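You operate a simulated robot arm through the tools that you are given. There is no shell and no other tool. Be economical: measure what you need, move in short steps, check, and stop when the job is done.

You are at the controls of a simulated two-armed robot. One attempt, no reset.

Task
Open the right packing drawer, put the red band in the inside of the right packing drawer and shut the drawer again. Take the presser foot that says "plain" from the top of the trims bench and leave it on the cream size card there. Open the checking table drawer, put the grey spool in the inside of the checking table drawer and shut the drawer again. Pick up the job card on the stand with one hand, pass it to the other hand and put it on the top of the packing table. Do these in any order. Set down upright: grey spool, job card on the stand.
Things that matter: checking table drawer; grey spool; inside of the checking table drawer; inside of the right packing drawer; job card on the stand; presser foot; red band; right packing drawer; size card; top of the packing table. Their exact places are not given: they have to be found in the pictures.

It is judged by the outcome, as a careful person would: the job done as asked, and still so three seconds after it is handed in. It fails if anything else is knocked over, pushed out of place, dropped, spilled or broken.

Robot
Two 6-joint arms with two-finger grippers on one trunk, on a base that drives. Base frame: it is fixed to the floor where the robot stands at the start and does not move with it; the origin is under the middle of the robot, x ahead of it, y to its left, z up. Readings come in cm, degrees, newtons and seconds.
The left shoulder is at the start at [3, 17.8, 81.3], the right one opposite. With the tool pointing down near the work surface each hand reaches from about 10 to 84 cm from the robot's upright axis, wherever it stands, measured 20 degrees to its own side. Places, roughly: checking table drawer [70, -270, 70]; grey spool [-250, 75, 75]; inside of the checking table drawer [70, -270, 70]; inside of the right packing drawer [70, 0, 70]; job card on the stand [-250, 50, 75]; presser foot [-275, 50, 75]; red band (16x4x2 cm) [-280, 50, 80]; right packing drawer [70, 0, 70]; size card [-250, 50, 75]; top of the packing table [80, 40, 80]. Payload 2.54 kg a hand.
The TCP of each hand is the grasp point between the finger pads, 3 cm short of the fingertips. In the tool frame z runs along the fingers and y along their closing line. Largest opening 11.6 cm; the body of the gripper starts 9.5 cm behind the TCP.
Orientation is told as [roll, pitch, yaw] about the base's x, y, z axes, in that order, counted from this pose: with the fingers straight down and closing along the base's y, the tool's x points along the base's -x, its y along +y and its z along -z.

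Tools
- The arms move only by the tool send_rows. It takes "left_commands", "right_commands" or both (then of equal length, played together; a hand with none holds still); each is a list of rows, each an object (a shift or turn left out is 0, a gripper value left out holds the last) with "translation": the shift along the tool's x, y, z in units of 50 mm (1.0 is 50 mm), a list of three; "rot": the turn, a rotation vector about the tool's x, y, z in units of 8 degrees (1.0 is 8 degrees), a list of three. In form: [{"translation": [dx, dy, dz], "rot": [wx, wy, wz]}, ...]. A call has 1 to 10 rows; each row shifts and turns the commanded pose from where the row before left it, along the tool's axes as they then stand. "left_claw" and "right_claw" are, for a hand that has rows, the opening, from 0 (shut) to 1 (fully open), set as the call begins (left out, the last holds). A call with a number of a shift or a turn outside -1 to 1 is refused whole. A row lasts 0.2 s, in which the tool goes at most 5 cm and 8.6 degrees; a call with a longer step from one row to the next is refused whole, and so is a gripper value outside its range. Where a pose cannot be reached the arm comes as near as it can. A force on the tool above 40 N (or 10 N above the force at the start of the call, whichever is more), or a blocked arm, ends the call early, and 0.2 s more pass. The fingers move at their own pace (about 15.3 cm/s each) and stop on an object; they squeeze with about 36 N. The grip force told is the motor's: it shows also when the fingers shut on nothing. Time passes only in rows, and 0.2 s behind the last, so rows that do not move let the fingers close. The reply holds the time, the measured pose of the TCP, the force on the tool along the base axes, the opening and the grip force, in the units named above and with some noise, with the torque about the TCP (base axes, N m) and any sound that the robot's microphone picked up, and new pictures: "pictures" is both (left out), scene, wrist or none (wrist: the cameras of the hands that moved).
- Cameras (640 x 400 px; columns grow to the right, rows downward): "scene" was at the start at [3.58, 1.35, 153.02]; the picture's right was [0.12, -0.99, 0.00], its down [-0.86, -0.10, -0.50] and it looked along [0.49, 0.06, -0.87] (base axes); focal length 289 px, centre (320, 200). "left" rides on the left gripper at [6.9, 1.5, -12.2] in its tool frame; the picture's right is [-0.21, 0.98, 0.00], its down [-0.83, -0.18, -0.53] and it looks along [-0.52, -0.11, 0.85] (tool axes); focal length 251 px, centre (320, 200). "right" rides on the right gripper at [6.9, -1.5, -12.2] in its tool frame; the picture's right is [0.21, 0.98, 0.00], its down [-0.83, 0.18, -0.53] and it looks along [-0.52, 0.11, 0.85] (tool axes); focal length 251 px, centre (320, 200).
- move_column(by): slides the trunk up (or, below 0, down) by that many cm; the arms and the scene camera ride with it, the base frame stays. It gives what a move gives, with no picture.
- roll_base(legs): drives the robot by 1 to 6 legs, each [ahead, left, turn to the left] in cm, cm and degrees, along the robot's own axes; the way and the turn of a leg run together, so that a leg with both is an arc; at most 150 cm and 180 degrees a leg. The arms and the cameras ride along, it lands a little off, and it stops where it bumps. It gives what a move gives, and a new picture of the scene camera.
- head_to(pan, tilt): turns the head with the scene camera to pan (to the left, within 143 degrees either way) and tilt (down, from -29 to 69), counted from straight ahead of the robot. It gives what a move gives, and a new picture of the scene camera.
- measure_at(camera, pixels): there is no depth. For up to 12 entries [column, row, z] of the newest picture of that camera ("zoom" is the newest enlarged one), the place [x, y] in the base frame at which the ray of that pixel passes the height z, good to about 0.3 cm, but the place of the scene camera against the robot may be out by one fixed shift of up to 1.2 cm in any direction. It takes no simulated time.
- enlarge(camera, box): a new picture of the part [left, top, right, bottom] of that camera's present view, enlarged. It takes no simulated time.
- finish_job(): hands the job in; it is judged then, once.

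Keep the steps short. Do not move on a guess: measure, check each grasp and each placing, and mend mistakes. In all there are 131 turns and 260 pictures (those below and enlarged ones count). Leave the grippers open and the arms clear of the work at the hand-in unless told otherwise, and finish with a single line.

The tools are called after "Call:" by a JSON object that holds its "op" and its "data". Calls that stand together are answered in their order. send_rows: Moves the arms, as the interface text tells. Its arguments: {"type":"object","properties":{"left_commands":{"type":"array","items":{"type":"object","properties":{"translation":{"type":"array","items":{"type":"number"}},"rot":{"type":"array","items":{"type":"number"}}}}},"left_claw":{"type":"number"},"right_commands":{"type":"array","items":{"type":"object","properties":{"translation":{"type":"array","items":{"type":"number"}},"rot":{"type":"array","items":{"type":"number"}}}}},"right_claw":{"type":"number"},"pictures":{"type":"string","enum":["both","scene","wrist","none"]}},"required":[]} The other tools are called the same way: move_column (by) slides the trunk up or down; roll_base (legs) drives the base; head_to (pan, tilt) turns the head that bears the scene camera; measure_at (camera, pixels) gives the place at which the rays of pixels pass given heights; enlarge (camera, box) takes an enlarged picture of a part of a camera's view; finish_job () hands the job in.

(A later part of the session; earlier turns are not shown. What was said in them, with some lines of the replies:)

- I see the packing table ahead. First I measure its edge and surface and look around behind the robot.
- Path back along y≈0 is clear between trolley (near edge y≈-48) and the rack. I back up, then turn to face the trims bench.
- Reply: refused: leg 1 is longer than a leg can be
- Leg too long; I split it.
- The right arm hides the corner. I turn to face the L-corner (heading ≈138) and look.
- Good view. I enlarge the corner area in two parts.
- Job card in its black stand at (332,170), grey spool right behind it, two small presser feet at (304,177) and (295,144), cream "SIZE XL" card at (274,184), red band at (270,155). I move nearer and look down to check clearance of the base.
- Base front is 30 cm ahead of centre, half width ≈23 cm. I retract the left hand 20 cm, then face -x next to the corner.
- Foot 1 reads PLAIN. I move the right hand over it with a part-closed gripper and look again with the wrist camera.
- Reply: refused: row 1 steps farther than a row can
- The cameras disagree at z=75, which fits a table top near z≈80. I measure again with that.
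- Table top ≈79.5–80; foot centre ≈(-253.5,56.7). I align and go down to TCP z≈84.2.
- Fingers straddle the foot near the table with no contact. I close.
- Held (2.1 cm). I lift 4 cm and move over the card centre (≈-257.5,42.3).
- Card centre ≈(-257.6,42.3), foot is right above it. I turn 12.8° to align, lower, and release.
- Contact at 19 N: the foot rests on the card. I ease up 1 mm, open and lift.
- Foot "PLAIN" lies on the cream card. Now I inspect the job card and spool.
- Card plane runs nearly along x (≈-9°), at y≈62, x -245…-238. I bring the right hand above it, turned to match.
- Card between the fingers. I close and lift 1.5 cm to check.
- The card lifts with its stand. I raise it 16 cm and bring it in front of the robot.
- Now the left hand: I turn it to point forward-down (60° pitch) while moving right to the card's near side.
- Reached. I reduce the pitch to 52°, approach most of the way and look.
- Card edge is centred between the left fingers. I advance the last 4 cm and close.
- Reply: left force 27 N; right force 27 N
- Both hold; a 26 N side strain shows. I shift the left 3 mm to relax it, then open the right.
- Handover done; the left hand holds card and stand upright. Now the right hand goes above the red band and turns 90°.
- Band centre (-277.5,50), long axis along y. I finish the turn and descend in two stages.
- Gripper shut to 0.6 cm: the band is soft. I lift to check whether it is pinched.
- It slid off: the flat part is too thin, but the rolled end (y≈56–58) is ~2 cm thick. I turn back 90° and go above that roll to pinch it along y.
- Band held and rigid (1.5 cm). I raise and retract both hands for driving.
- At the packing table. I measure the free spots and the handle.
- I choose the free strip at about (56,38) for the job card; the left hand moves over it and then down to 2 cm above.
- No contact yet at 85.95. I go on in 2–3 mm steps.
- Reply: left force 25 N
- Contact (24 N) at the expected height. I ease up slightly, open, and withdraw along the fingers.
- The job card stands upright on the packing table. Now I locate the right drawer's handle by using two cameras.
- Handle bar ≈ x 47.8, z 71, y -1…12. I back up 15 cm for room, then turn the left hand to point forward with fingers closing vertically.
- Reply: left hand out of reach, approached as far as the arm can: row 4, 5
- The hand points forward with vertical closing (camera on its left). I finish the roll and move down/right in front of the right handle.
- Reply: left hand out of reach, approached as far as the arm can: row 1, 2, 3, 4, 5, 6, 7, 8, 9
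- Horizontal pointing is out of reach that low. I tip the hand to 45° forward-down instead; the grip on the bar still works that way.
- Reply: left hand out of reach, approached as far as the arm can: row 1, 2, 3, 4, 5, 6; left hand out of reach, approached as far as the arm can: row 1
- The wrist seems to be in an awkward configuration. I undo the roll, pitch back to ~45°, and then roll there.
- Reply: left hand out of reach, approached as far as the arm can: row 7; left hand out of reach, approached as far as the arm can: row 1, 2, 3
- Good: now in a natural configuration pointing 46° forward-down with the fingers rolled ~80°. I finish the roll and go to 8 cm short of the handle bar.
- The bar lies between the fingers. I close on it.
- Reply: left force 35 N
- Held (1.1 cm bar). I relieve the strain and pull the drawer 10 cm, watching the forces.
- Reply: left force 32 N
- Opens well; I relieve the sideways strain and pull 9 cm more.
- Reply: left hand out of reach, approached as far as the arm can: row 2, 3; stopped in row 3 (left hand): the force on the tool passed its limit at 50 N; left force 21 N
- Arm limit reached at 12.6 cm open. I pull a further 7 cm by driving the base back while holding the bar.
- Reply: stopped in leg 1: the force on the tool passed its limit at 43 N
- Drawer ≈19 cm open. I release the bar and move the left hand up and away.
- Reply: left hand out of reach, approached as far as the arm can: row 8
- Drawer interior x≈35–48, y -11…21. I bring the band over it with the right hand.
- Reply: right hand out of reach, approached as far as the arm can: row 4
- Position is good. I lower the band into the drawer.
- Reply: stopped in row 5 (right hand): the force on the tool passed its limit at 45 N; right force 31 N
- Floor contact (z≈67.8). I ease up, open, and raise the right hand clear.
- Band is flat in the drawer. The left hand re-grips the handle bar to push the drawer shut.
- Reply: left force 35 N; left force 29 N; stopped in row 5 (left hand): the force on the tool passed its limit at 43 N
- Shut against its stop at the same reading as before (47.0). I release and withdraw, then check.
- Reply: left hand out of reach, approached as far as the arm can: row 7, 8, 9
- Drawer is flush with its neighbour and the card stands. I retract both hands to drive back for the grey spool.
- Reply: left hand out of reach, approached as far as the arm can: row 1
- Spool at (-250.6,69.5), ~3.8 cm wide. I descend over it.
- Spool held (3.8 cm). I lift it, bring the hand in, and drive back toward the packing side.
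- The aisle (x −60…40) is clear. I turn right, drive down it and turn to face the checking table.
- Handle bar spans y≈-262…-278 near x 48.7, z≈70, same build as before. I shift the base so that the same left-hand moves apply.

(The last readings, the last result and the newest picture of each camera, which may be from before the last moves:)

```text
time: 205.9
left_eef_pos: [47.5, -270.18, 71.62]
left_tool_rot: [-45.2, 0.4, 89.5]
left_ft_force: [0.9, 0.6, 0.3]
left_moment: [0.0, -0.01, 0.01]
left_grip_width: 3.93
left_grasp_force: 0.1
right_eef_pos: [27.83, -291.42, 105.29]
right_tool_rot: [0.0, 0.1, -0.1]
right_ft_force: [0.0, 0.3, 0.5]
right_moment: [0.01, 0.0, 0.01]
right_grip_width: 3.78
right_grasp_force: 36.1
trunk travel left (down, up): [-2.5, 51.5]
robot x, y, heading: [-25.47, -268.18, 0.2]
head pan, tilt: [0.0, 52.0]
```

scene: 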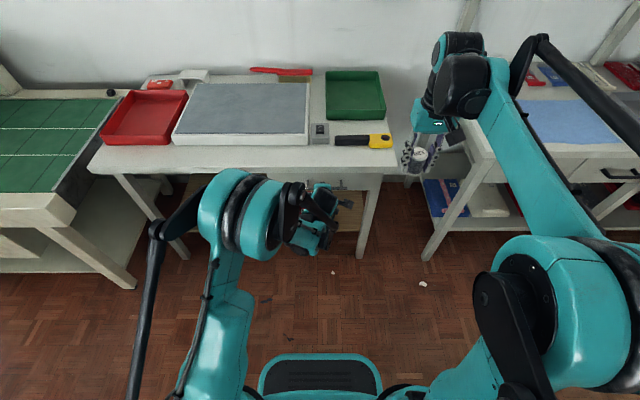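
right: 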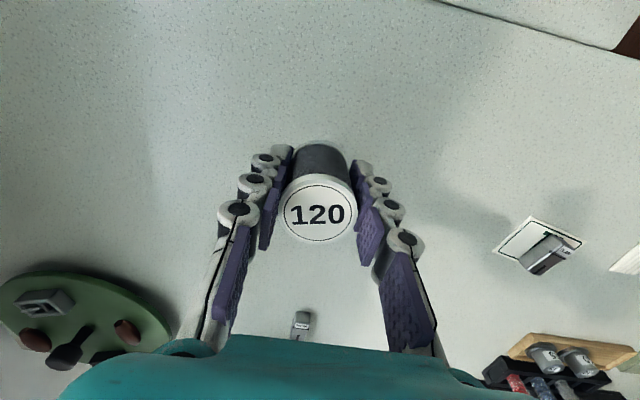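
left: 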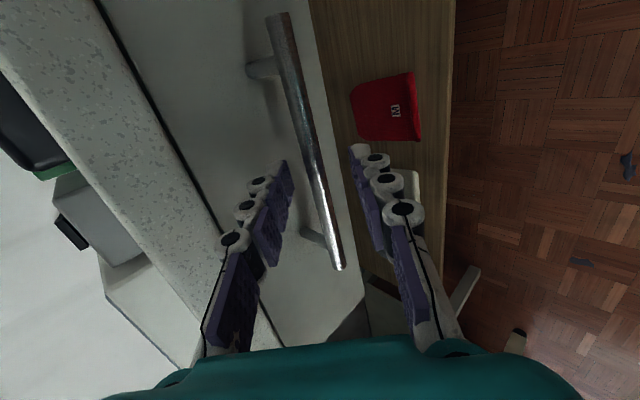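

Bar lies between the fingers. I close, relieve strain and pull 10 cm.

Call:
{"op": "send_rows", "data": {"left_commands": [{}, {}, {}], "left_claw": 0, "pictures": "none"}}

Call:
{"op": "send_rows", "data": {"left_commands": [{"translation": [0, 0.02, 0]}, {"translation": [0, 0.352, -0.355]}, {"translation": [0, 0.352, -0.355]}, {"translation": [0, 0.352, -0.355]}, {"translation": [0, 0.352, -0.355]}], "pictures": "scene"}}

```text
time: 206.7
left_eef_pos: [47.42, -270.17, 71.76]
left_tool_rot: [-45.4, 0.4, 89.4]
left_ft_force: [6.3, -0.3, 21.2]
left_moment: [-0.88, -0.49, 0.38]
left_grip_width: 1.09
left_grasp_force: 37.4
right_eef_pos: [27.66, -291.39, 105.51]
right_tool_rot: [-0.1, -0.2, 0.0]
right_ft_force: [-0.2, 0.3, -0.1]
right_moment: [-0.04, -0.03, 0.01]
right_grip_width: 3.8
right_grasp_force: 36.1
trunk travel left (down, up): [-2.5, 51.5]
robot x, y, heading: [-25.52, -268.5, -0.2]
head pan, tilt: [0.0, 52.0]
```

```text
time: 207.9
left_eef_pos: [37.08, -270.39, 71.83]
left_tool_rot: [-45.3, 0.3, 89.6]
left_ft_force: [-1.5, 9.7, 25.3]
left_moment: [-0.18, -0.4, 1.03]
left_grip_width: 1.1
left_grasp_force: 38.7
right_eef_pos: [27.61, -291.29, 105.57]
right_tool_rot: [0.0, -0.1, -0.1]
right_ft_force: [-0.4, 0.4, 0.0]
right_moment: [0.01, 0.02, 0.02]
right_grip_width: 3.77
right_grasp_force: 36.2
trunk travel left (down, up): [-2.5, 51.5]
robot x, y, heading: [-25.39, -268.36, -0.1]
head pan, tilt: [0.0, 52.0]
```

scene: 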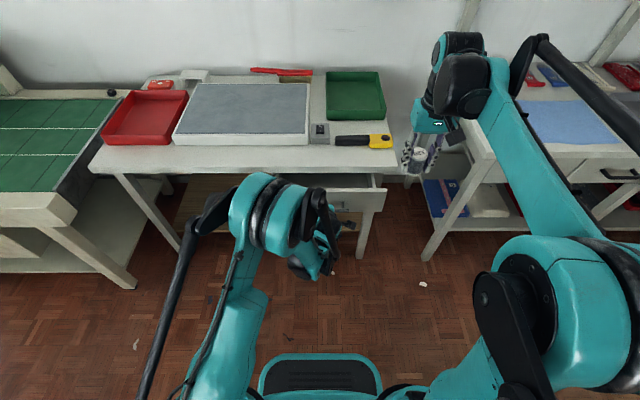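

Call:
{"op": "send_rows", "data": {"left_commands": [{"translation": [0.02, -0.035, -0.035]}, {"translation": [0, 0.17, -0.175]}], "pictures": "none"}}

Call:
{"op": "roll_base", "data": {"legs": [[-7.5, 0, 0]]}}

```text
time: 208.5
left_eef_pos: [36.05, -270.29, 71.8]
left_tool_rot: [-44.9, 0.4, 89.7]
left_ft_force: [-1.3, 12.9, -9.9]
left_moment: [0.27, 0.28, 1.38]
left_grip_width: 1.09
left_grasp_force: 38.2
right_eef_pos: [27.75, -291.25, 105.29]
right_tool_rot: [0.0, -0.1, -0.1]
right_ft_force: [-0.1, 0.1, -0.8]
right_moment: [-0.02, -0.02, 0.01]
right_grip_width: 3.77
right_grasp_force: 35.9
trunk travel left (down, up): [-2.5, 51.5]
robot x, y, heading: [-25.68, -267.96, 0.1]
head pan, tilt: [0.0, 52.0]
```

```text
time: 209.4
left_eef_pos: [31.9, -270.3, 71.78]
left_tool_rot: [-44.7, 0.5, 89.5]
left_ft_force: [2.2, 1.9, 25.4]
left_moment: [0.0, -0.49, 0.15]
left_grip_width: 1.1
left_grasp_force: 38.0
right_eef_pos: [23.81, -291.24, 105.48]
right_tool_rot: [-0.1, 0.0, 0.0]
right_ft_force: [0.1, 0.3, -1.1]
right_moment: [0.0, 0.03, -0.01]
right_grip_width: 3.75
right_grasp_force: 36.1
trunk travel left (down, up): [-2.5, 51.5]
robot x, y, heading: [-29.51, -268.42, -0.1]
head pan, tilt: [0.0, 52.0]
stopped in leg 1: the force on the tool passed its limit at 65 N (the readings are from after the stop); the commanded pose is now the measured one
```

scene: 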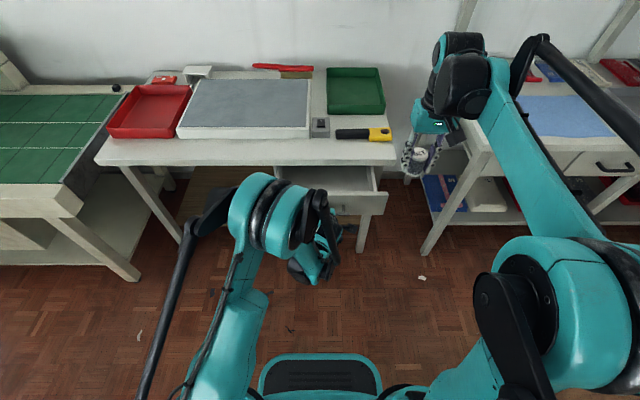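

Likely at the drawer's end stop, 15.5 cm open — enough. I release and clear the left hand.

Call:
{"op": "send_rows", "data": {"left_commands": [{}, {}, {"translation": [0, 0, -0.5]}, {"translation": [0, 0, -0.5]}, {"translation": [-0.5, -0.4, -0.6]}, {"translation": [-0.6, -0.4, -0.6]}, {"translation": [-0.6, -0.4, -0.6]}, {"translation": [-0.6, -0.4, -0.6]}], "left_claw": 0.34, "pictures": "scene"}}

Call:
{"op": "enlarge", "data": {"camera": "scene", "box": [250, 120, 430, 250]}}

Call:
{"op": "measure_at", "data": {"camera": "zoom", "pixels": [[100, 145, 80], [450, 145, 80], [300, 240, 75], [300, 250, 75], [440, 200, 75], [400, 235, 75], [300, 230, 68]]}}

```text
time: 211.2
left_eef_pos: [25.04, -260.12, 89.28]
left_tool_rot: [-44.7, -0.4, 90.4]
left_ft_force: [-0.2, 0.1, 0.4]
left_moment: [-0.03, 0.02, -0.02]
left_grip_width: 3.94
left_grasp_force: 0.1
left hand out of reach, approached as far as the arm can: row 8
right_eef_pos: [23.88, -291.18, 105.39]
right_tool_rot: [-0.2, 0.1, 0.1]
right_ft_force: [0.3, 0.3, 0.4]
right_moment: [-0.02, -0.02, -0.01]
right_grip_width: 3.79
right_grasp_force: 35.6
trunk travel left (down, up): [-2.5, 51.5]
robot x, y, heading: [-29.5, -268.29, -0.1]
head pan, tilt: [0.0, 52.0]
```

scene: 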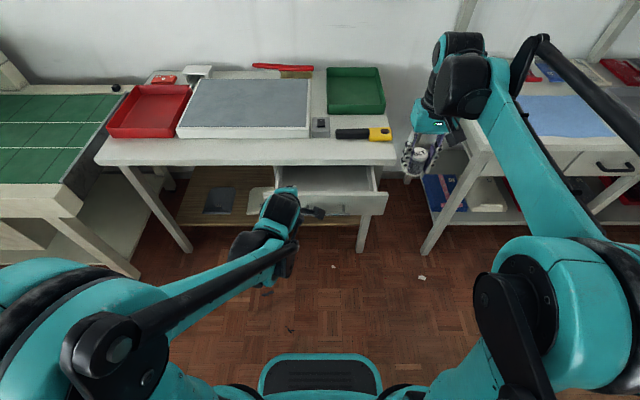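

```text
3.08 times, centred on (340, 185) of scene
```

zoom: 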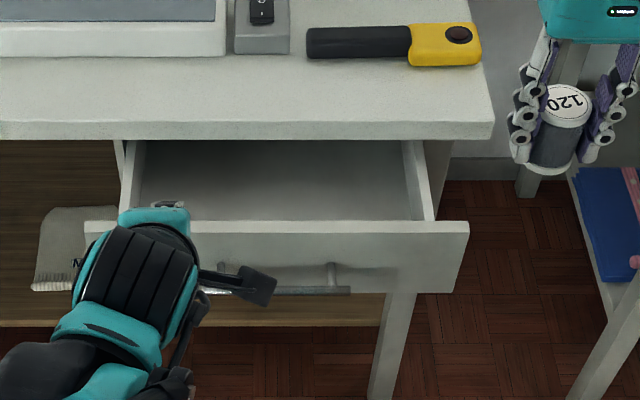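

```text
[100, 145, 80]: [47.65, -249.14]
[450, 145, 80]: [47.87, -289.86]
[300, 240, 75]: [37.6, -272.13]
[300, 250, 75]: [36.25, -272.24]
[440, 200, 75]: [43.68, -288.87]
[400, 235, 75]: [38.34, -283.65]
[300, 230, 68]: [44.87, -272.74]
```

Interior gap x≈40–48, y ≈-255…-284. I bring the spool over (44,-274).

Call:
{"op": "send_rows", "data": {"right_commands": [{"translation": [-0.98, 0, 0]}, {"translation": [-0.98, 0, 0]}, {"translation": [-0.98, 0, 0]}, {"translation": [-0.98, 0, 0]}, {"translation": [0, 0.86, 0.4]}, {"translation": [0, 0.86, 0.4]}, {"translation": [0, 0.86, 0.4]}, {"translation": [0, 0.86, 0.4]}, {"translation": [0, 0, 0.8]}], "pictures": "both"}}

Call:
{"op": "enlarge", "data": {"camera": "scene", "box": [250, 120, 430, 250]}}

```text
time: 213.2
left_eef_pos: [25.04, -260.24, 89.25]
left_tool_rot: [-44.9, -0.4, 90.4]
left_ft_force: [0.1, 0.0, 0.1]
left_moment: [0.01, 0.01, 0.0]
left_grip_width: 3.95
left_grasp_force: 0.2
right_eef_pos: [43.72, -273.83, 92.91]
right_tool_rot: [-0.1, 0.0, 0.0]
right_ft_force: [0.8, 0.0, -0.7]
right_moment: [0.01, 0.0, 0.0]
right_grip_width: 3.79
right_grasp_force: 36.0
trunk travel left (down, up): [-2.5, 51.5]
robot x, y, heading: [-29.47, -267.94, 0.4]
head pan, tilt: [0.0, 52.0]
```

scene: 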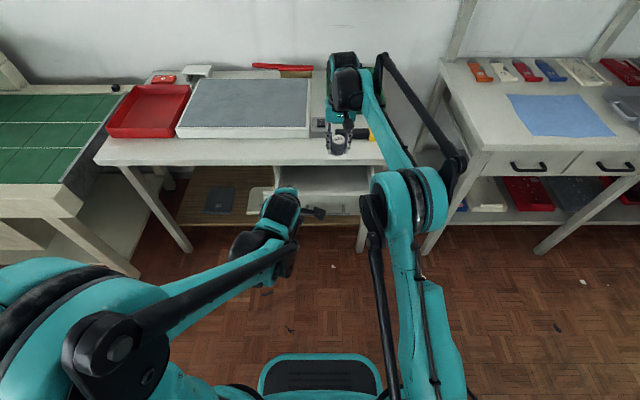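
right: 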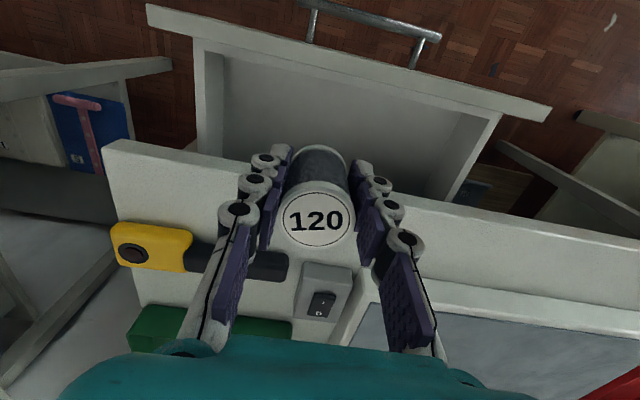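

```text
3.08 times, centred on (340, 185) of scene
```

zoom: 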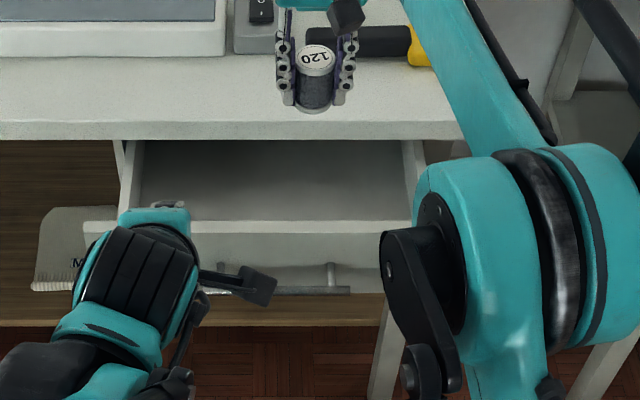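

Call:
{"op": "measure_at", "data": {"camera": "right", "pixels": [[220, 50, 75], [480, 115, 75], [340, 80, 75], [250, 165, 80], [420, 195, 80], [218, 130, 75], [450, 190, 75]]}}

```text
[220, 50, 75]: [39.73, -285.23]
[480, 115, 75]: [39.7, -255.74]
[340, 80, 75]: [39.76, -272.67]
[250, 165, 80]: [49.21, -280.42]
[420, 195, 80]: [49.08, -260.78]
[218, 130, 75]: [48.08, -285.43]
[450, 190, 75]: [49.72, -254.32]
```

Aligned (gap x 39.7–48.9). I lower it into the drawer.

Call:
{"op": "send_rows", "data": {"right_commands": [{"translation": [0, 0, 0.9]}, {"translation": [0, 0, 0.9]}, {"translation": [0, 0, 0.9]}, {"translation": [0, 0, 0.7]}], "pictures": "wrist"}}

```text
time: 214.2
left_eef_pos: [25.16, -260.19, 89.28]
left_tool_rot: [-44.7, -0.3, 90.4]
left_ft_force: [-0.2, 0.3, 0.2]
left_moment: [-0.01, 0.03, 0.0]
left_grip_width: 3.92
left_grasp_force: 0.1
right_eef_pos: [43.59, -273.9, 76.2]
right_tool_rot: [-0.1, 0.1, 0.1]
right_ft_force: [0.0, 0.9, -1.4]
right_moment: [0.01, 0.02, 0.0]
right_grip_width: 3.79
right_grasp_force: 35.9
trunk travel left (down, up): [-2.5, 51.5]
robot x, y, heading: [-29.52, -268.3, 0.0]
head pan, tilt: [0.0, 52.0]
```

right: 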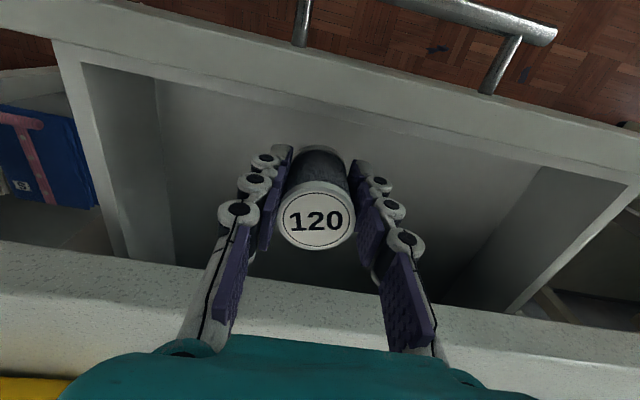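

Call:
{"op": "send_rows", "data": {"right_commands": [{"translation": [0, 0, 0.4]}, {"translation": [0, 0, 0.2]}, {"translation": [0, 0, 0.1]}, {"translation": [0, 0, 0.08]}, {}], "pictures": "none"}}

```text
time: 215.4
left_eef_pos: [25.04, -260.21, 89.28]
left_tool_rot: [-44.7, -0.3, 90.4]
left_ft_force: [-0.6, -0.5, -0.3]
left_moment: [-0.03, 0.02, -0.01]
left_grip_width: 3.95
left_grasp_force: 0.1
right_eef_pos: [43.39, -273.85, 72.3]
right_tool_rot: [-0.1, 0.0, 0.1]
right_ft_force: [-0.4, 0.5, -0.6]
right_moment: [0.04, 0.0, 0.0]
right_grip_width: 3.8
right_grasp_force: 35.9
trunk travel left (down, up): [-2.5, 51.5]
robot x, y, heading: [-29.46, -268.33, 0.1]
head pan, tilt: [0.0, 52.0]
```

No contact yet at 72.3; small steps on.

Call:
{"op": "send_rows", "data": {"right_commands": [{"translation": [0, 0, 0.06]}, {"translation": [0, 0, 0.05]}, {"translation": [0, 0, 0.04]}, {}], "pictures": "none"}}

```text
time: 216.4
left_eef_pos: [25.08, -260.19, 89.32]
left_tool_rot: [-44.8, -0.3, 90.4]
left_ft_force: [0.7, -0.1, 0.1]
left_moment: [-0.03, -0.03, 0.0]
left_grip_width: 3.95
left_grasp_force: 0.1
right_eef_pos: [43.39, -274.06, 71.68]
right_tool_rot: [0.0, 0.0, 0.1]
right_ft_force: [-0.9, 0.0, 0.3]
right_moment: [0.02, -0.01, 0.01]
right_grip_width: 3.78
right_grasp_force: 36.1
trunk travel left (down, up): [-2.5, 51.5]
robot x, y, heading: [-29.16, -268.34, 0.2]
head pan, tilt: [0.0, 52.0]
```

Call:
{"op": "send_rows", "data": {"right_commands": [{"translation": [0, 0, 0.06]}, {"translation": [0, 0, 0.06]}, {"translation": [0, 0, 0.05]}, {"translation": [0, 0, 0.05]}, {}], "pictures": "wrist"}}

```text
time: 217.6
left_eef_pos: [24.96, -260.26, 89.45]
left_tool_rot: [-44.9, -0.3, 90.3]
left_ft_force: [-0.5, -0.8, 0.6]
left_moment: [0.03, 0.02, 0.0]
left_grip_width: 3.97
left_grasp_force: 0.1
right_eef_pos: [43.3, -274.08, 70.91]
right_tool_rot: [-0.2, 0.0, 0.1]
right_ft_force: [0.5, -0.1, 30.3]
right_moment: [0.09, -0.19, -0.01]
right_grip_width: 3.77
right_grasp_force: 35.9
trunk travel left (down, up): [-2.5, 51.5]
robot x, y, heading: [-29.46, -268.42, 0.0]
head pan, tilt: [0.0, 52.0]
```

right: 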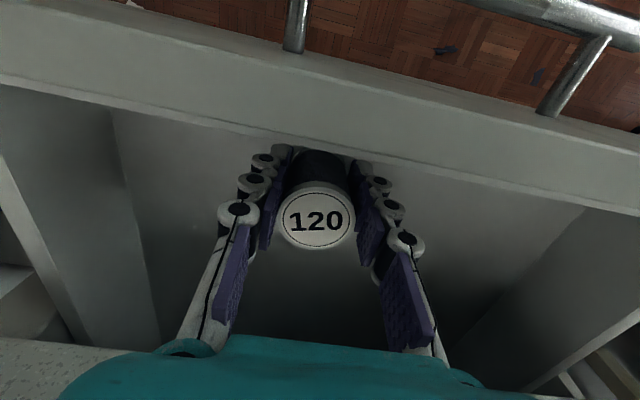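

Floor contact. I ease up, open gently and lift straight out.

Call:
{"op": "send_rows", "data": {"right_commands": [{"translation": [0, 0, -0.05]}, {}], "pictures": "none"}}

Call:
{"op": "send_rows", "data": {"right_commands": [{}, {}, {}], "right_claw": 0.6, "pictures": "none"}}

Call:
{"op": "send_rows", "data": {"right_commands": [{"translation": [0, 0, -0.6]}, {"translation": [0, 0, -1]}, {"translation": [0, 0, -1]}, {"translation": [0, 0, -1]}], "pictures": "both"}}

```text
time: 218.2
left_eef_pos: [24.96, -260.31, 89.22]
left_tool_rot: [-44.8, -0.2, 90.5]
left_ft_force: [-0.2, 0.2, -0.4]
left_moment: [-0.02, -0.03, -0.02]
left_grip_width: 3.92
left_grasp_force: 0.1
right_eef_pos: [43.41, -274.02, 70.81]
right_tool_rot: [-0.1, 0.0, 0.0]
right_ft_force: [-0.9, -0.7, 12.6]
right_moment: [0.02, -0.08, 0.0]
right_grip_width: 3.79
right_grasp_force: 36.1
trunk travel left (down, up): [-2.5, 51.5]
robot x, y, heading: [-29.61, -268.19, 0.0]
head pan, tilt: [0.0, 52.0]
```

```text
time: 219.0
left_eef_pos: [25.06, -260.29, 89.26]
left_tool_rot: [-44.8, -0.3, 90.4]
left_ft_force: [-0.8, 1.1, -0.1]
left_moment: [0.0, -0.02, -0.01]
left_grip_width: 3.93
left_grasp_force: 0.1
right_eef_pos: [43.5, -274.0, 70.91]
right_tool_rot: [-0.1, 0.1, 0.1]
right_ft_force: [0.0, 0.3, 0.1]
right_moment: [-0.01, 0.0, 0.01]
right_grip_width: 6.95
right_grasp_force: 0.1
trunk travel left (down, up): [-2.5, 51.5]
robot x, y, heading: [-29.36, -267.87, 0.0]
head pan, tilt: [0.0, 52.0]
```

```text
time: 220.0
left_eef_pos: [24.91, -260.22, 89.38]
left_tool_rot: [-44.9, -0.2, 90.4]
left_ft_force: [-0.2, -0.4, 0.0]
left_moment: [-0.01, -0.01, 0.0]
left_grip_width: 3.94
left_grasp_force: 0.0
right_eef_pos: [43.58, -273.81, 88.93]
right_tool_rot: [-0.1, 0.0, 0.2]
right_ft_force: [0.3, 0.3, 0.1]
right_moment: [0.03, 0.0, -0.02]
right_grip_width: 7.0
right_grasp_force: 0.0
trunk travel left (down, up): [-2.5, 51.5]
robot x, y, heading: [-29.19, -268.04, -0.1]
head pan, tilt: [0.0, 52.0]
```

scene: 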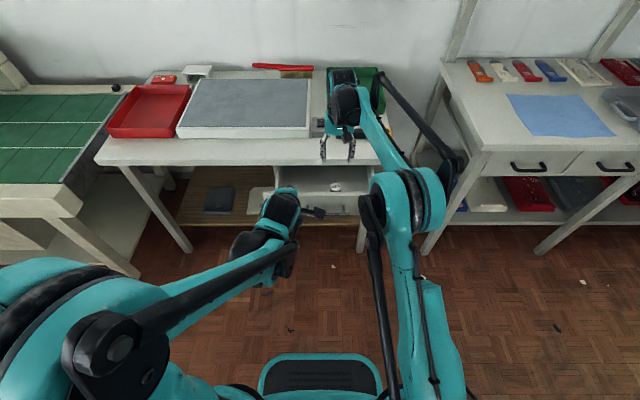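
right: 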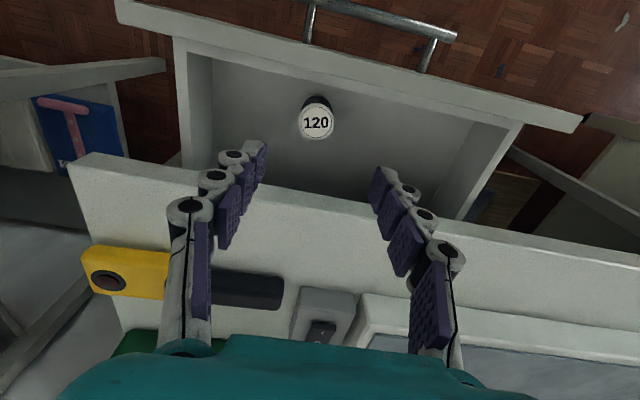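

Spool stands upright in the drawer. I clear the right hand and re-grip the bar with the left.

Call:
{"op": "send_rows", "data": {"right_commands": [{"translation": [0.5, -0.6, -0.6]}, {"translation": [0.6, -0.6, -0.5]}, {"translation": [0.6, -0.6, -0.5]}, {"translation": [0.7, -0.3, 0]}], "pictures": "none"}}

Call:
{"op": "send_rows", "data": {"left_commands": [{"translation": [0.505, 0.38, 0.61]}, {"translation": [0.505, 0.38, 0.61]}, {"translation": [0.505, 0.38, 0.61]}, {"translation": [0.505, 0.38, 0.61]}, {"translation": [0, 0, 0.45]}, {}], "left_claw": 0.34, "pictures": "both"}}

```text
time: 221.0
left_eef_pos: [24.88, -260.26, 89.36]
left_tool_rot: [-44.8, -0.3, 90.3]
left_ft_force: [-0.9, 0.3, 0.3]
left_moment: [0.04, -0.03, -0.02]
left_grip_width: 3.92
left_grasp_force: 0.0
right_eef_pos: [31.34, -284.61, 96.91]
right_tool_rot: [-0.1, 0.0, 0.1]
right_ft_force: [-0.1, 0.0, 0.2]
right_moment: [-0.01, -0.01, 0.02]
right_grip_width: 6.99
right_grasp_force: 0.1
trunk travel left (down, up): [-2.5, 51.5]
robot x, y, heading: [-29.63, -268.26, 0.2]
head pan, tilt: [0.0, 52.0]
```

```text
time: 222.4
left_eef_pos: [29.83, -270.49, 73.76]
left_tool_rot: [-44.4, 0.5, 89.7]
left_ft_force: [-0.6, 0.3, -0.2]
left_moment: [-0.01, 0.01, 0.02]
left_grip_width: 3.95
left_grasp_force: 0.1
right_eef_pos: [31.5, -284.57, 96.71]
right_tool_rot: [-0.1, 0.1, 0.1]
right_ft_force: [-0.1, -0.3, 0.5]
right_moment: [0.0, -0.01, -0.02]
right_grip_width: 6.98
right_grasp_force: 0.1
trunk travel left (down, up): [-2.5, 51.5]
robot x, y, heading: [-29.56, -268.24, -0.0]
head pan, tilt: [0.0, 52.0]
```

scene: 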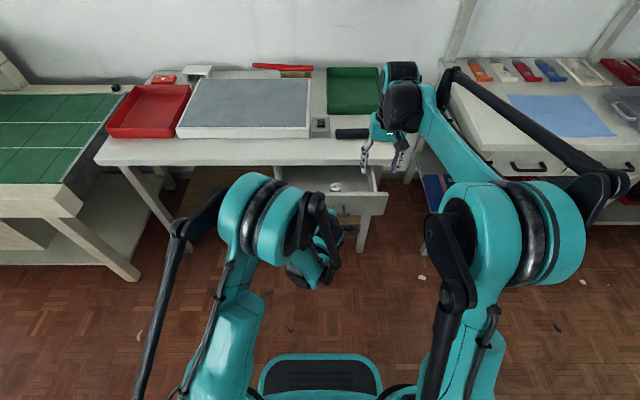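
left: 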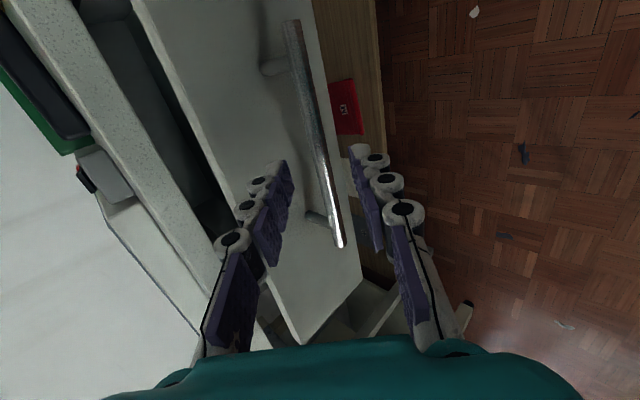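

Aligned again. I advance, grip, and push slowly (small steps so that the spool stays upright).

Call:
{"op": "send_rows", "data": {"left_commands": [{"translation": [0, 0, 0.3]}, {"translation": [0, 0, 0.25]}, {}], "pictures": "none"}}

Call:
{"op": "send_rows", "data": {"left_commands": [{}, {}, {}], "left_claw": 0, "pictures": "none"}}

Call:
{"op": "send_rows", "data": {"left_commands": [{"translation": [0, -0.07, 0.07]}, {"translation": [0, -0.14, 0.142]}, {"translation": [0, -0.14, 0.142]}, {"translation": [0, -0.14, 0.142]}, {"translation": [0, -0.14, 0.142]}, {"translation": [0, -0.14, 0.142]}], "pictures": "scene"}}

```text
time: 223.2
left_eef_pos: [31.98, -270.43, 71.77]
left_tool_rot: [-44.4, 0.4, 89.6]
left_ft_force: [0.5, 0.3, 0.1]
left_moment: [0.0, -0.04, 0.02]
left_grip_width: 3.94
left_grasp_force: 0.1
right_eef_pos: [31.48, -284.59, 96.81]
right_tool_rot: [-0.1, 0.0, 0.1]
right_ft_force: [-0.5, -0.5, 0.2]
right_moment: [0.03, 0.05, -0.01]
right_grip_width: 6.96
right_grasp_force: 0.0
trunk travel left (down, up): [-2.5, 51.5]
robot x, y, heading: [-29.53, -268.12, -0.0]
head pan, tilt: [0.0, 52.0]
```

```text
time: 224.0
left_eef_pos: [31.83, -270.4, 71.81]
left_tool_rot: [-44.2, 0.4, 89.6]
left_ft_force: [-1.1, 0.6, -9.0]
left_moment: [0.12, 0.17, 0.03]
left_grip_width: 1.09
left_grasp_force: 38.2
right_eef_pos: [31.59, -284.48, 96.84]
right_tool_rot: [0.0, 0.2, 0.1]
right_ft_force: [-0.3, 0.4, 1.0]
right_moment: [-0.01, 0.04, -0.02]
right_grip_width: 6.96
right_grasp_force: 0.1
trunk travel left (down, up): [-2.5, 51.5]
robot x, y, heading: [-29.64, -268.63, -0.1]
head pan, tilt: [0.0, 52.0]
```

```text
time: 225.4
left_eef_pos: [37.37, -270.43, 71.62]
left_tool_rot: [-44.5, 0.5, 89.6]
left_ft_force: [1.4, 5.7, 11.5]
left_moment: [-0.23, -0.22, -0.14]
left_grip_width: 1.08
left_grasp_force: 38.2
right_eef_pos: [31.53, -284.5, 96.89]
right_tool_rot: [-0.2, 0.0, 0.1]
right_ft_force: [0.3, 0.6, -0.4]
right_moment: [0.03, 0.02, 0.0]
right_grip_width: 6.94
right_grasp_force: 0.1
trunk travel left (down, up): [-2.5, 51.5]
robot x, y, heading: [-29.2, -268.46, -0.2]
head pan, tilt: [0.0, 52.0]
```

scene: 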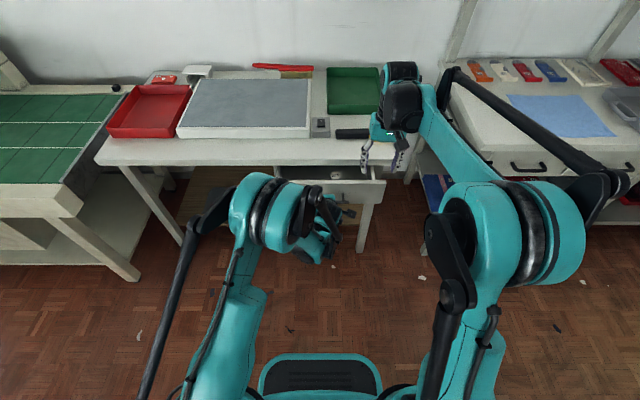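

Call:
{"op": "send_rows", "data": {"left_commands": [{"translation": [0, -0.15, 0.13]}, {"translation": [0, -0.142, 0.14]}, {"translation": [0, -0.142, 0.14]}, {"translation": [0, -0.142, 0.14]}, {"translation": [0, -0.142, 0.14]}, {"translation": [0, -0.142, 0.14]}, {"translation": [0, -0.142, 0.14]}, {"translation": [0, -0.142, 0.14]}, {"translation": [0, -0.142, 0.14]}], "pictures": "none"}}

Call:
{"op": "send_rows", "data": {"left_commands": [{"translation": [0, -0.1, 0.1]}, {"translation": [0, -0.08, 0.08]}, {"translation": [0, -0.06, 0.06]}, {}], "pictures": "both"}}

```text
time: 227.4
left_eef_pos: [46.2, -270.3, 71.65]
left_tool_rot: [-44.6, 0.4, 89.6]
left_ft_force: [3.7, 7.7, 15.3]
left_moment: [0.38, -0.31, 0.32]
left_grip_width: 1.09
left_grasp_force: 38.0
right_eef_pos: [31.39, -284.54, 96.91]
right_tool_rot: [-0.1, 0.0, 0.0]
right_ft_force: [0.4, -0.1, 0.4]
right_moment: [0.0, -0.01, 0.01]
right_grip_width: 6.95
right_grasp_force: 0.1
trunk travel left (down, up): [-2.5, 51.5]
robot x, y, heading: [-29.5, -268.57, -0.2]
head pan, tilt: [0.0, 52.0]
```

```text
time: 228.4
left_eef_pos: [47.73, -270.32, 71.7]
left_tool_rot: [-44.4, 0.4, 89.6]
left_ft_force: [-18.7, 14.1, 11.6]
left_moment: [0.81, 0.17, -0.44]
left_grip_width: 1.08
left_grasp_force: 38.2
right_eef_pos: [31.29, -284.53, 96.99]
right_tool_rot: [-0.1, -0.1, 0.1]
right_ft_force: [-0.2, 0.3, 0.1]
right_moment: [-0.03, 0.0, 0.0]
right_grip_width: 6.96
right_grasp_force: 0.0
trunk travel left (down, up): [-2.5, 51.5]
robot x, y, heading: [-29.34, -268.0, 0.1]
head pan, tilt: [0.0, 52.0]
```

scene: 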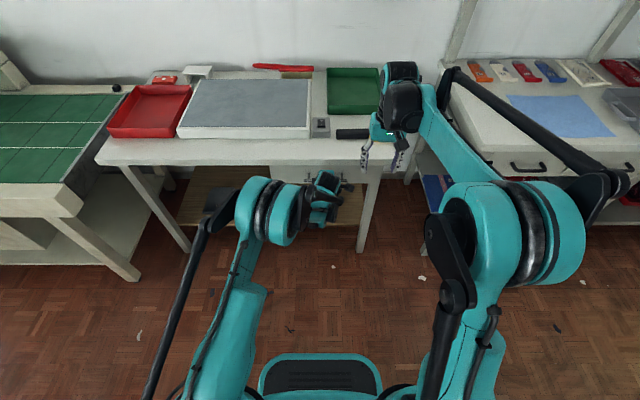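
left: 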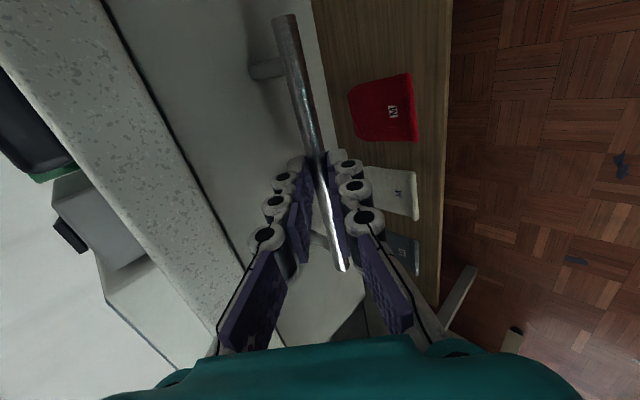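

Shut against the stop. I release the bar, withdraw, open both grippers and check.

Call:
{"op": "send_rows", "data": {"left_commands": [{}, {}, {"translation": [0, 0, -0.5]}, {"translation": [0, 0, -0.5]}, {"translation": [-0.5, -0.4, -0.6]}, {"translation": [-0.6, -0.4, -0.6]}, {"translation": [-0.6, -0.4, -0.6]}, {"translation": [0, 0.06, -0.8]}, {"translation": [0, 0.06, -0.8]}], "left_claw": 0.34, "pictures": "scene"}}

Call:
{"op": "enlarge", "data": {"camera": "scene", "box": [220, 110, 420, 260]}}

```text
time: 230.4
left_eef_pos: [35.77, -264.77, 90.89]
left_tool_rot: [-44.5, 0.3, 89.9]
left_ft_force: [-0.1, 0.5, -0.2]
left_moment: [-0.04, -0.01, 0.02]
left_grip_width: 3.94
left_grasp_force: 0.0
left hand out of reach, approached as far as the arm can: row 6, 7, 8
right_eef_pos: [31.49, -284.61, 96.98]
right_tool_rot: [-0.1, 0.0, 0.1]
right_ft_force: [-0.5, 0.0, 0.0]
right_moment: [0.0, 0.0, 0.01]
right_grip_width: 6.98
right_grasp_force: 0.1
trunk travel left (down, up): [-2.5, 51.5]
robot x, y, heading: [-29.4, -268.18, -0.1]
head pan, tilt: [0.0, 52.0]
```

scene: 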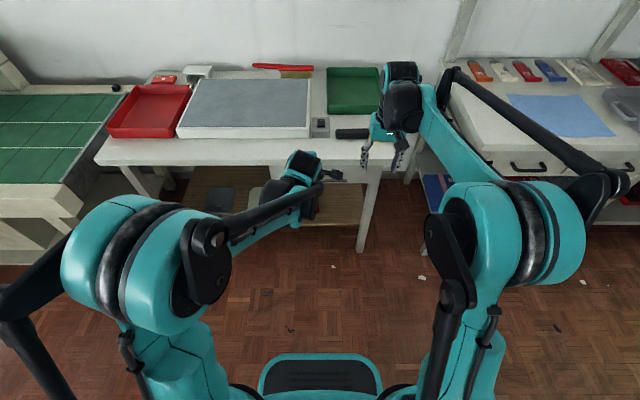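

```text
2.67 times, centred on (320, 185) of scene
```

zoom: 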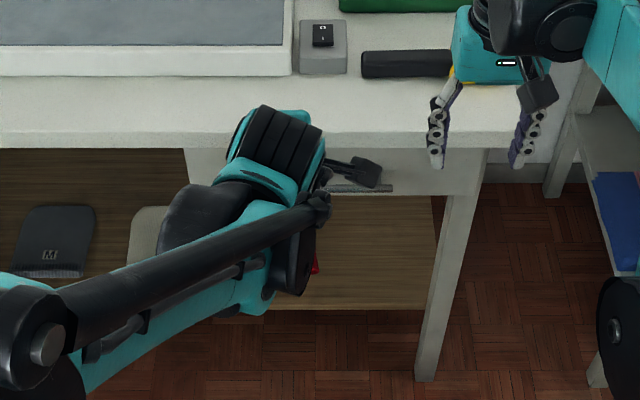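

Both drawers are shut. I back away and fully open the grippers.

Call:
{"op": "roll_base", "data": {"legs": [[-15, 0, 0]]}}

Call:
{"op": "send_rows", "data": {"left_commands": [{}, {}, {}, {}], "right_commands": [{}, {}, {}, {}], "left_claw": 1, "right_claw": 1, "pictures": "scene"}}

```text
time: 231.2
left_eef_pos: [35.78, -264.71, 90.97]
left_tool_rot: [-44.6, 0.3, 89.9]
left_ft_force: [-0.7, -0.6, 1.0]
left_moment: [-0.01, 0.01, 0.01]
left_grip_width: 3.93
left_grasp_force: 0.1
right_eef_pos: [31.53, -284.41, 96.85]
right_tool_rot: [-0.1, 0.0, 0.1]
right_ft_force: [-0.1, -0.4, -1.0]
right_moment: [-0.03, 0.02, 0.0]
right_grip_width: 6.96
right_grasp_force: 0.1
trunk travel left (down, up): [-2.5, 51.5]
robot x, y, heading: [-29.65, -268.39, 0.0]
head pan, tilt: [0.0, 52.0]
stopped in leg 1: the robot was blocked; the commanded pose is now the measured one
```

scene: 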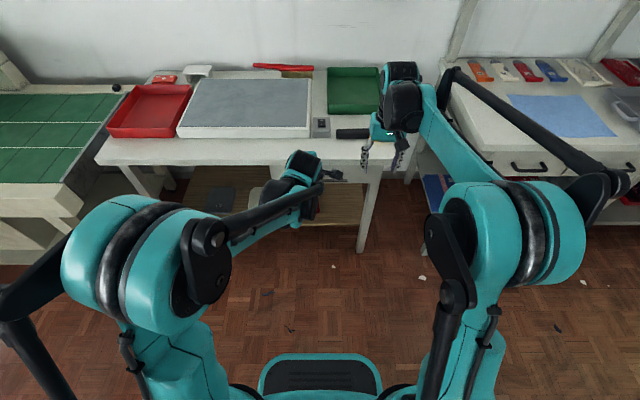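

```text
time: 232.2
left_eef_pos: [35.72, -264.61, 90.85]
left_tool_rot: [-44.5, 0.4, 89.8]
left_ft_force: [0.2, 0.6, 0.3]
left_moment: [-0.03, 0.01, -0.01]
left_grip_width: 11.61
left_grasp_force: 0.2
right_eef_pos: [31.47, -284.5, 96.89]
right_tool_rot: [-0.1, 0.0, 0.1]
right_ft_force: [0.4, -0.1, 0.1]
right_moment: [-0.01, -0.01, -0.01]
right_grip_width: 11.6
right_grasp_force: 0.1
trunk travel left (down, up): [-2.5, 51.5]
robot x, y, heading: [-29.4, -268.6, 0.1]
head pan, tilt: [0.0, 52.0]
```

scene: 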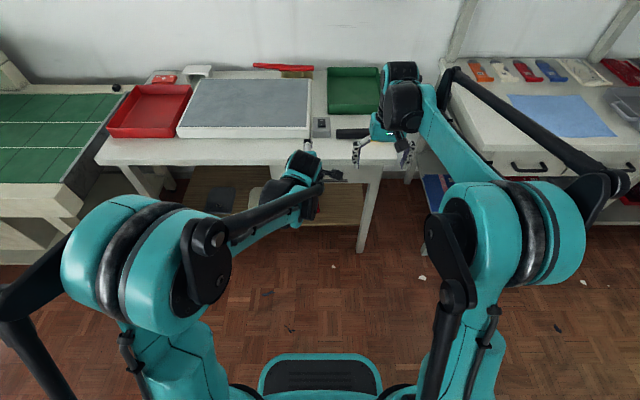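

The base was blocked behind; I look back to see what is there.

Call:
{"op": "head_to", "data": {"pan": 143, "tilt": 55}}

Call:
{"op": "head_to", "data": {"pan": -143, "tilt": 55}}

```text
time: 234.4
left_eef_pos: [35.76, -264.74, 90.87]
left_tool_rot: [-44.4, 0.3, 89.9]
left_ft_force: [0.6, -0.1, 0.4]
left_moment: [-0.01, -0.01, 0.01]
left_grip_width: 11.61
left_grasp_force: 0.0
right_eef_pos: [31.45, -284.57, 96.8]
right_tool_rot: [-0.1, 0.1, 0.0]
right_ft_force: [0.6, 0.6, -0.5]
right_moment: [0.01, -0.04, 0.0]
right_grip_width: 11.6
right_grasp_force: 0.0
trunk travel left (down, up): [-2.5, 51.5]
robot x, y, heading: [-29.43, -268.11, -0.0]
head pan, tilt: [143.0, 55.0]
```

scene: 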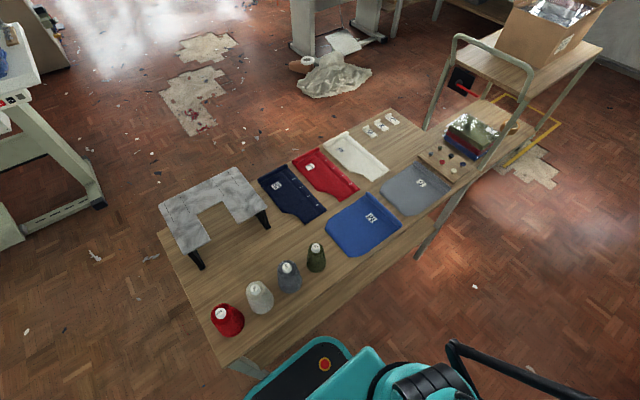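

```text
time: 238.3
left_eef_pos: [35.71, -264.81, 90.9]
left_tool_rot: [-44.6, 0.4, 89.9]
left_ft_force: [-1.1, -0.2, 0.7]
left_moment: [0.01, 0.02, 0.04]
left_grip_width: 11.61
left_grasp_force: 0.0
right_eef_pos: [31.48, -284.49, 96.8]
right_tool_rot: [-0.1, 0.0, 0.1]
right_ft_force: [0.1, 0.2, -0.4]
right_moment: [-0.02, 0.01, 0.0]
right_grip_width: 11.58
right_grasp_force: 0.1
trunk travel left (down, up): [-2.5, 51.5]
robot x, y, heading: [-29.77, -268.3, 0.1]
head pan, tilt: [-143.0, 55.0]
```

scene: 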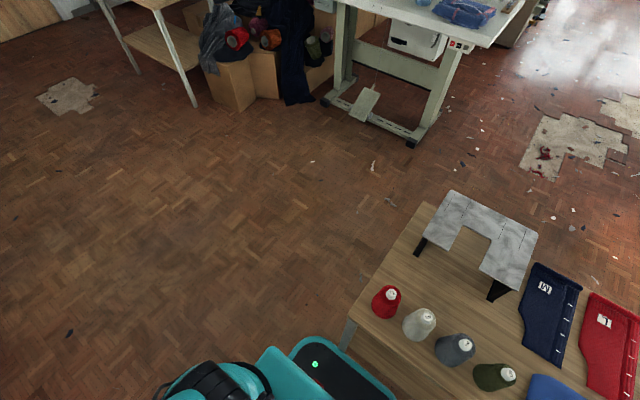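

Call:
{"op": "measure_at", "data": {"camera": "scene", "pixels": [[350, 310, 78], [425, 204, 78], [350, 310, 82], [425, 204, 82]]}}

Call:
{"op": "roll_base", "data": {"legs": [[2, 0, 0]]}}

```text
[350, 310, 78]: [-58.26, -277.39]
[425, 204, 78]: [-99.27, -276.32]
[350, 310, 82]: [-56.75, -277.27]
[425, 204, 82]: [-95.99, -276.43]
```

```text
time: 239.1
left_eef_pos: [37.93, -264.69, 90.78]
left_tool_rot: [-44.3, 0.3, 89.8]
left_ft_force: [1.2, -0.7, 0.3]
left_moment: [0.02, -0.01, 0.0]
left_grip_width: 11.58
left_grasp_force: 0.1
right_eef_pos: [33.66, -284.41, 96.66]
right_tool_rot: [-0.1, 0.1, 0.2]
right_ft_force: [0.4, -0.1, -0.5]
right_moment: [0.04, 0.04, 0.01]
right_grip_width: 11.59
right_grasp_force: 0.0
trunk travel left (down, up): [-2.5, 51.5]
robot x, y, heading: [-27.43, -268.04, 0.0]
head pan, tilt: [-143.0, 55.0]
```

scene: 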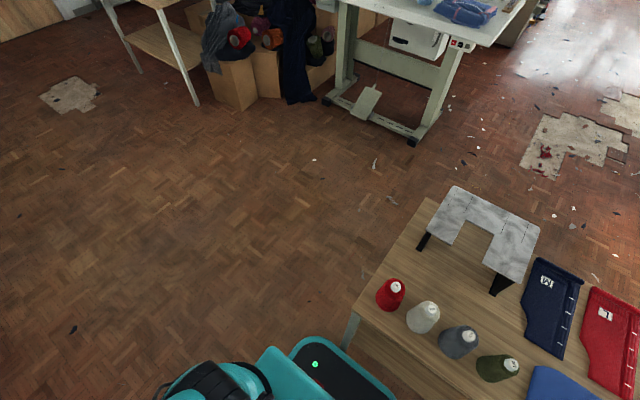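

The cart behind is still square to the room and its items are standing. The card is on the packing table, the foot is on the size card, both drawers are shut, the grippers are open and the arms are clear. I hand in.

Call:
{"op": "finish_job", "data": {}}

```text
The job is handed in.
```

I did all four jobs and handed in. The red band is in the shut right packing drawer. The "plain" presser foot is on the cream size card. The grey spool was upright in the checking table drawer before I shut it (not reopened to check). The job card was passed from hand to hand and stands upright on the packing table. The base touched a cart by the checking table, which looks unmoved with its items upright.
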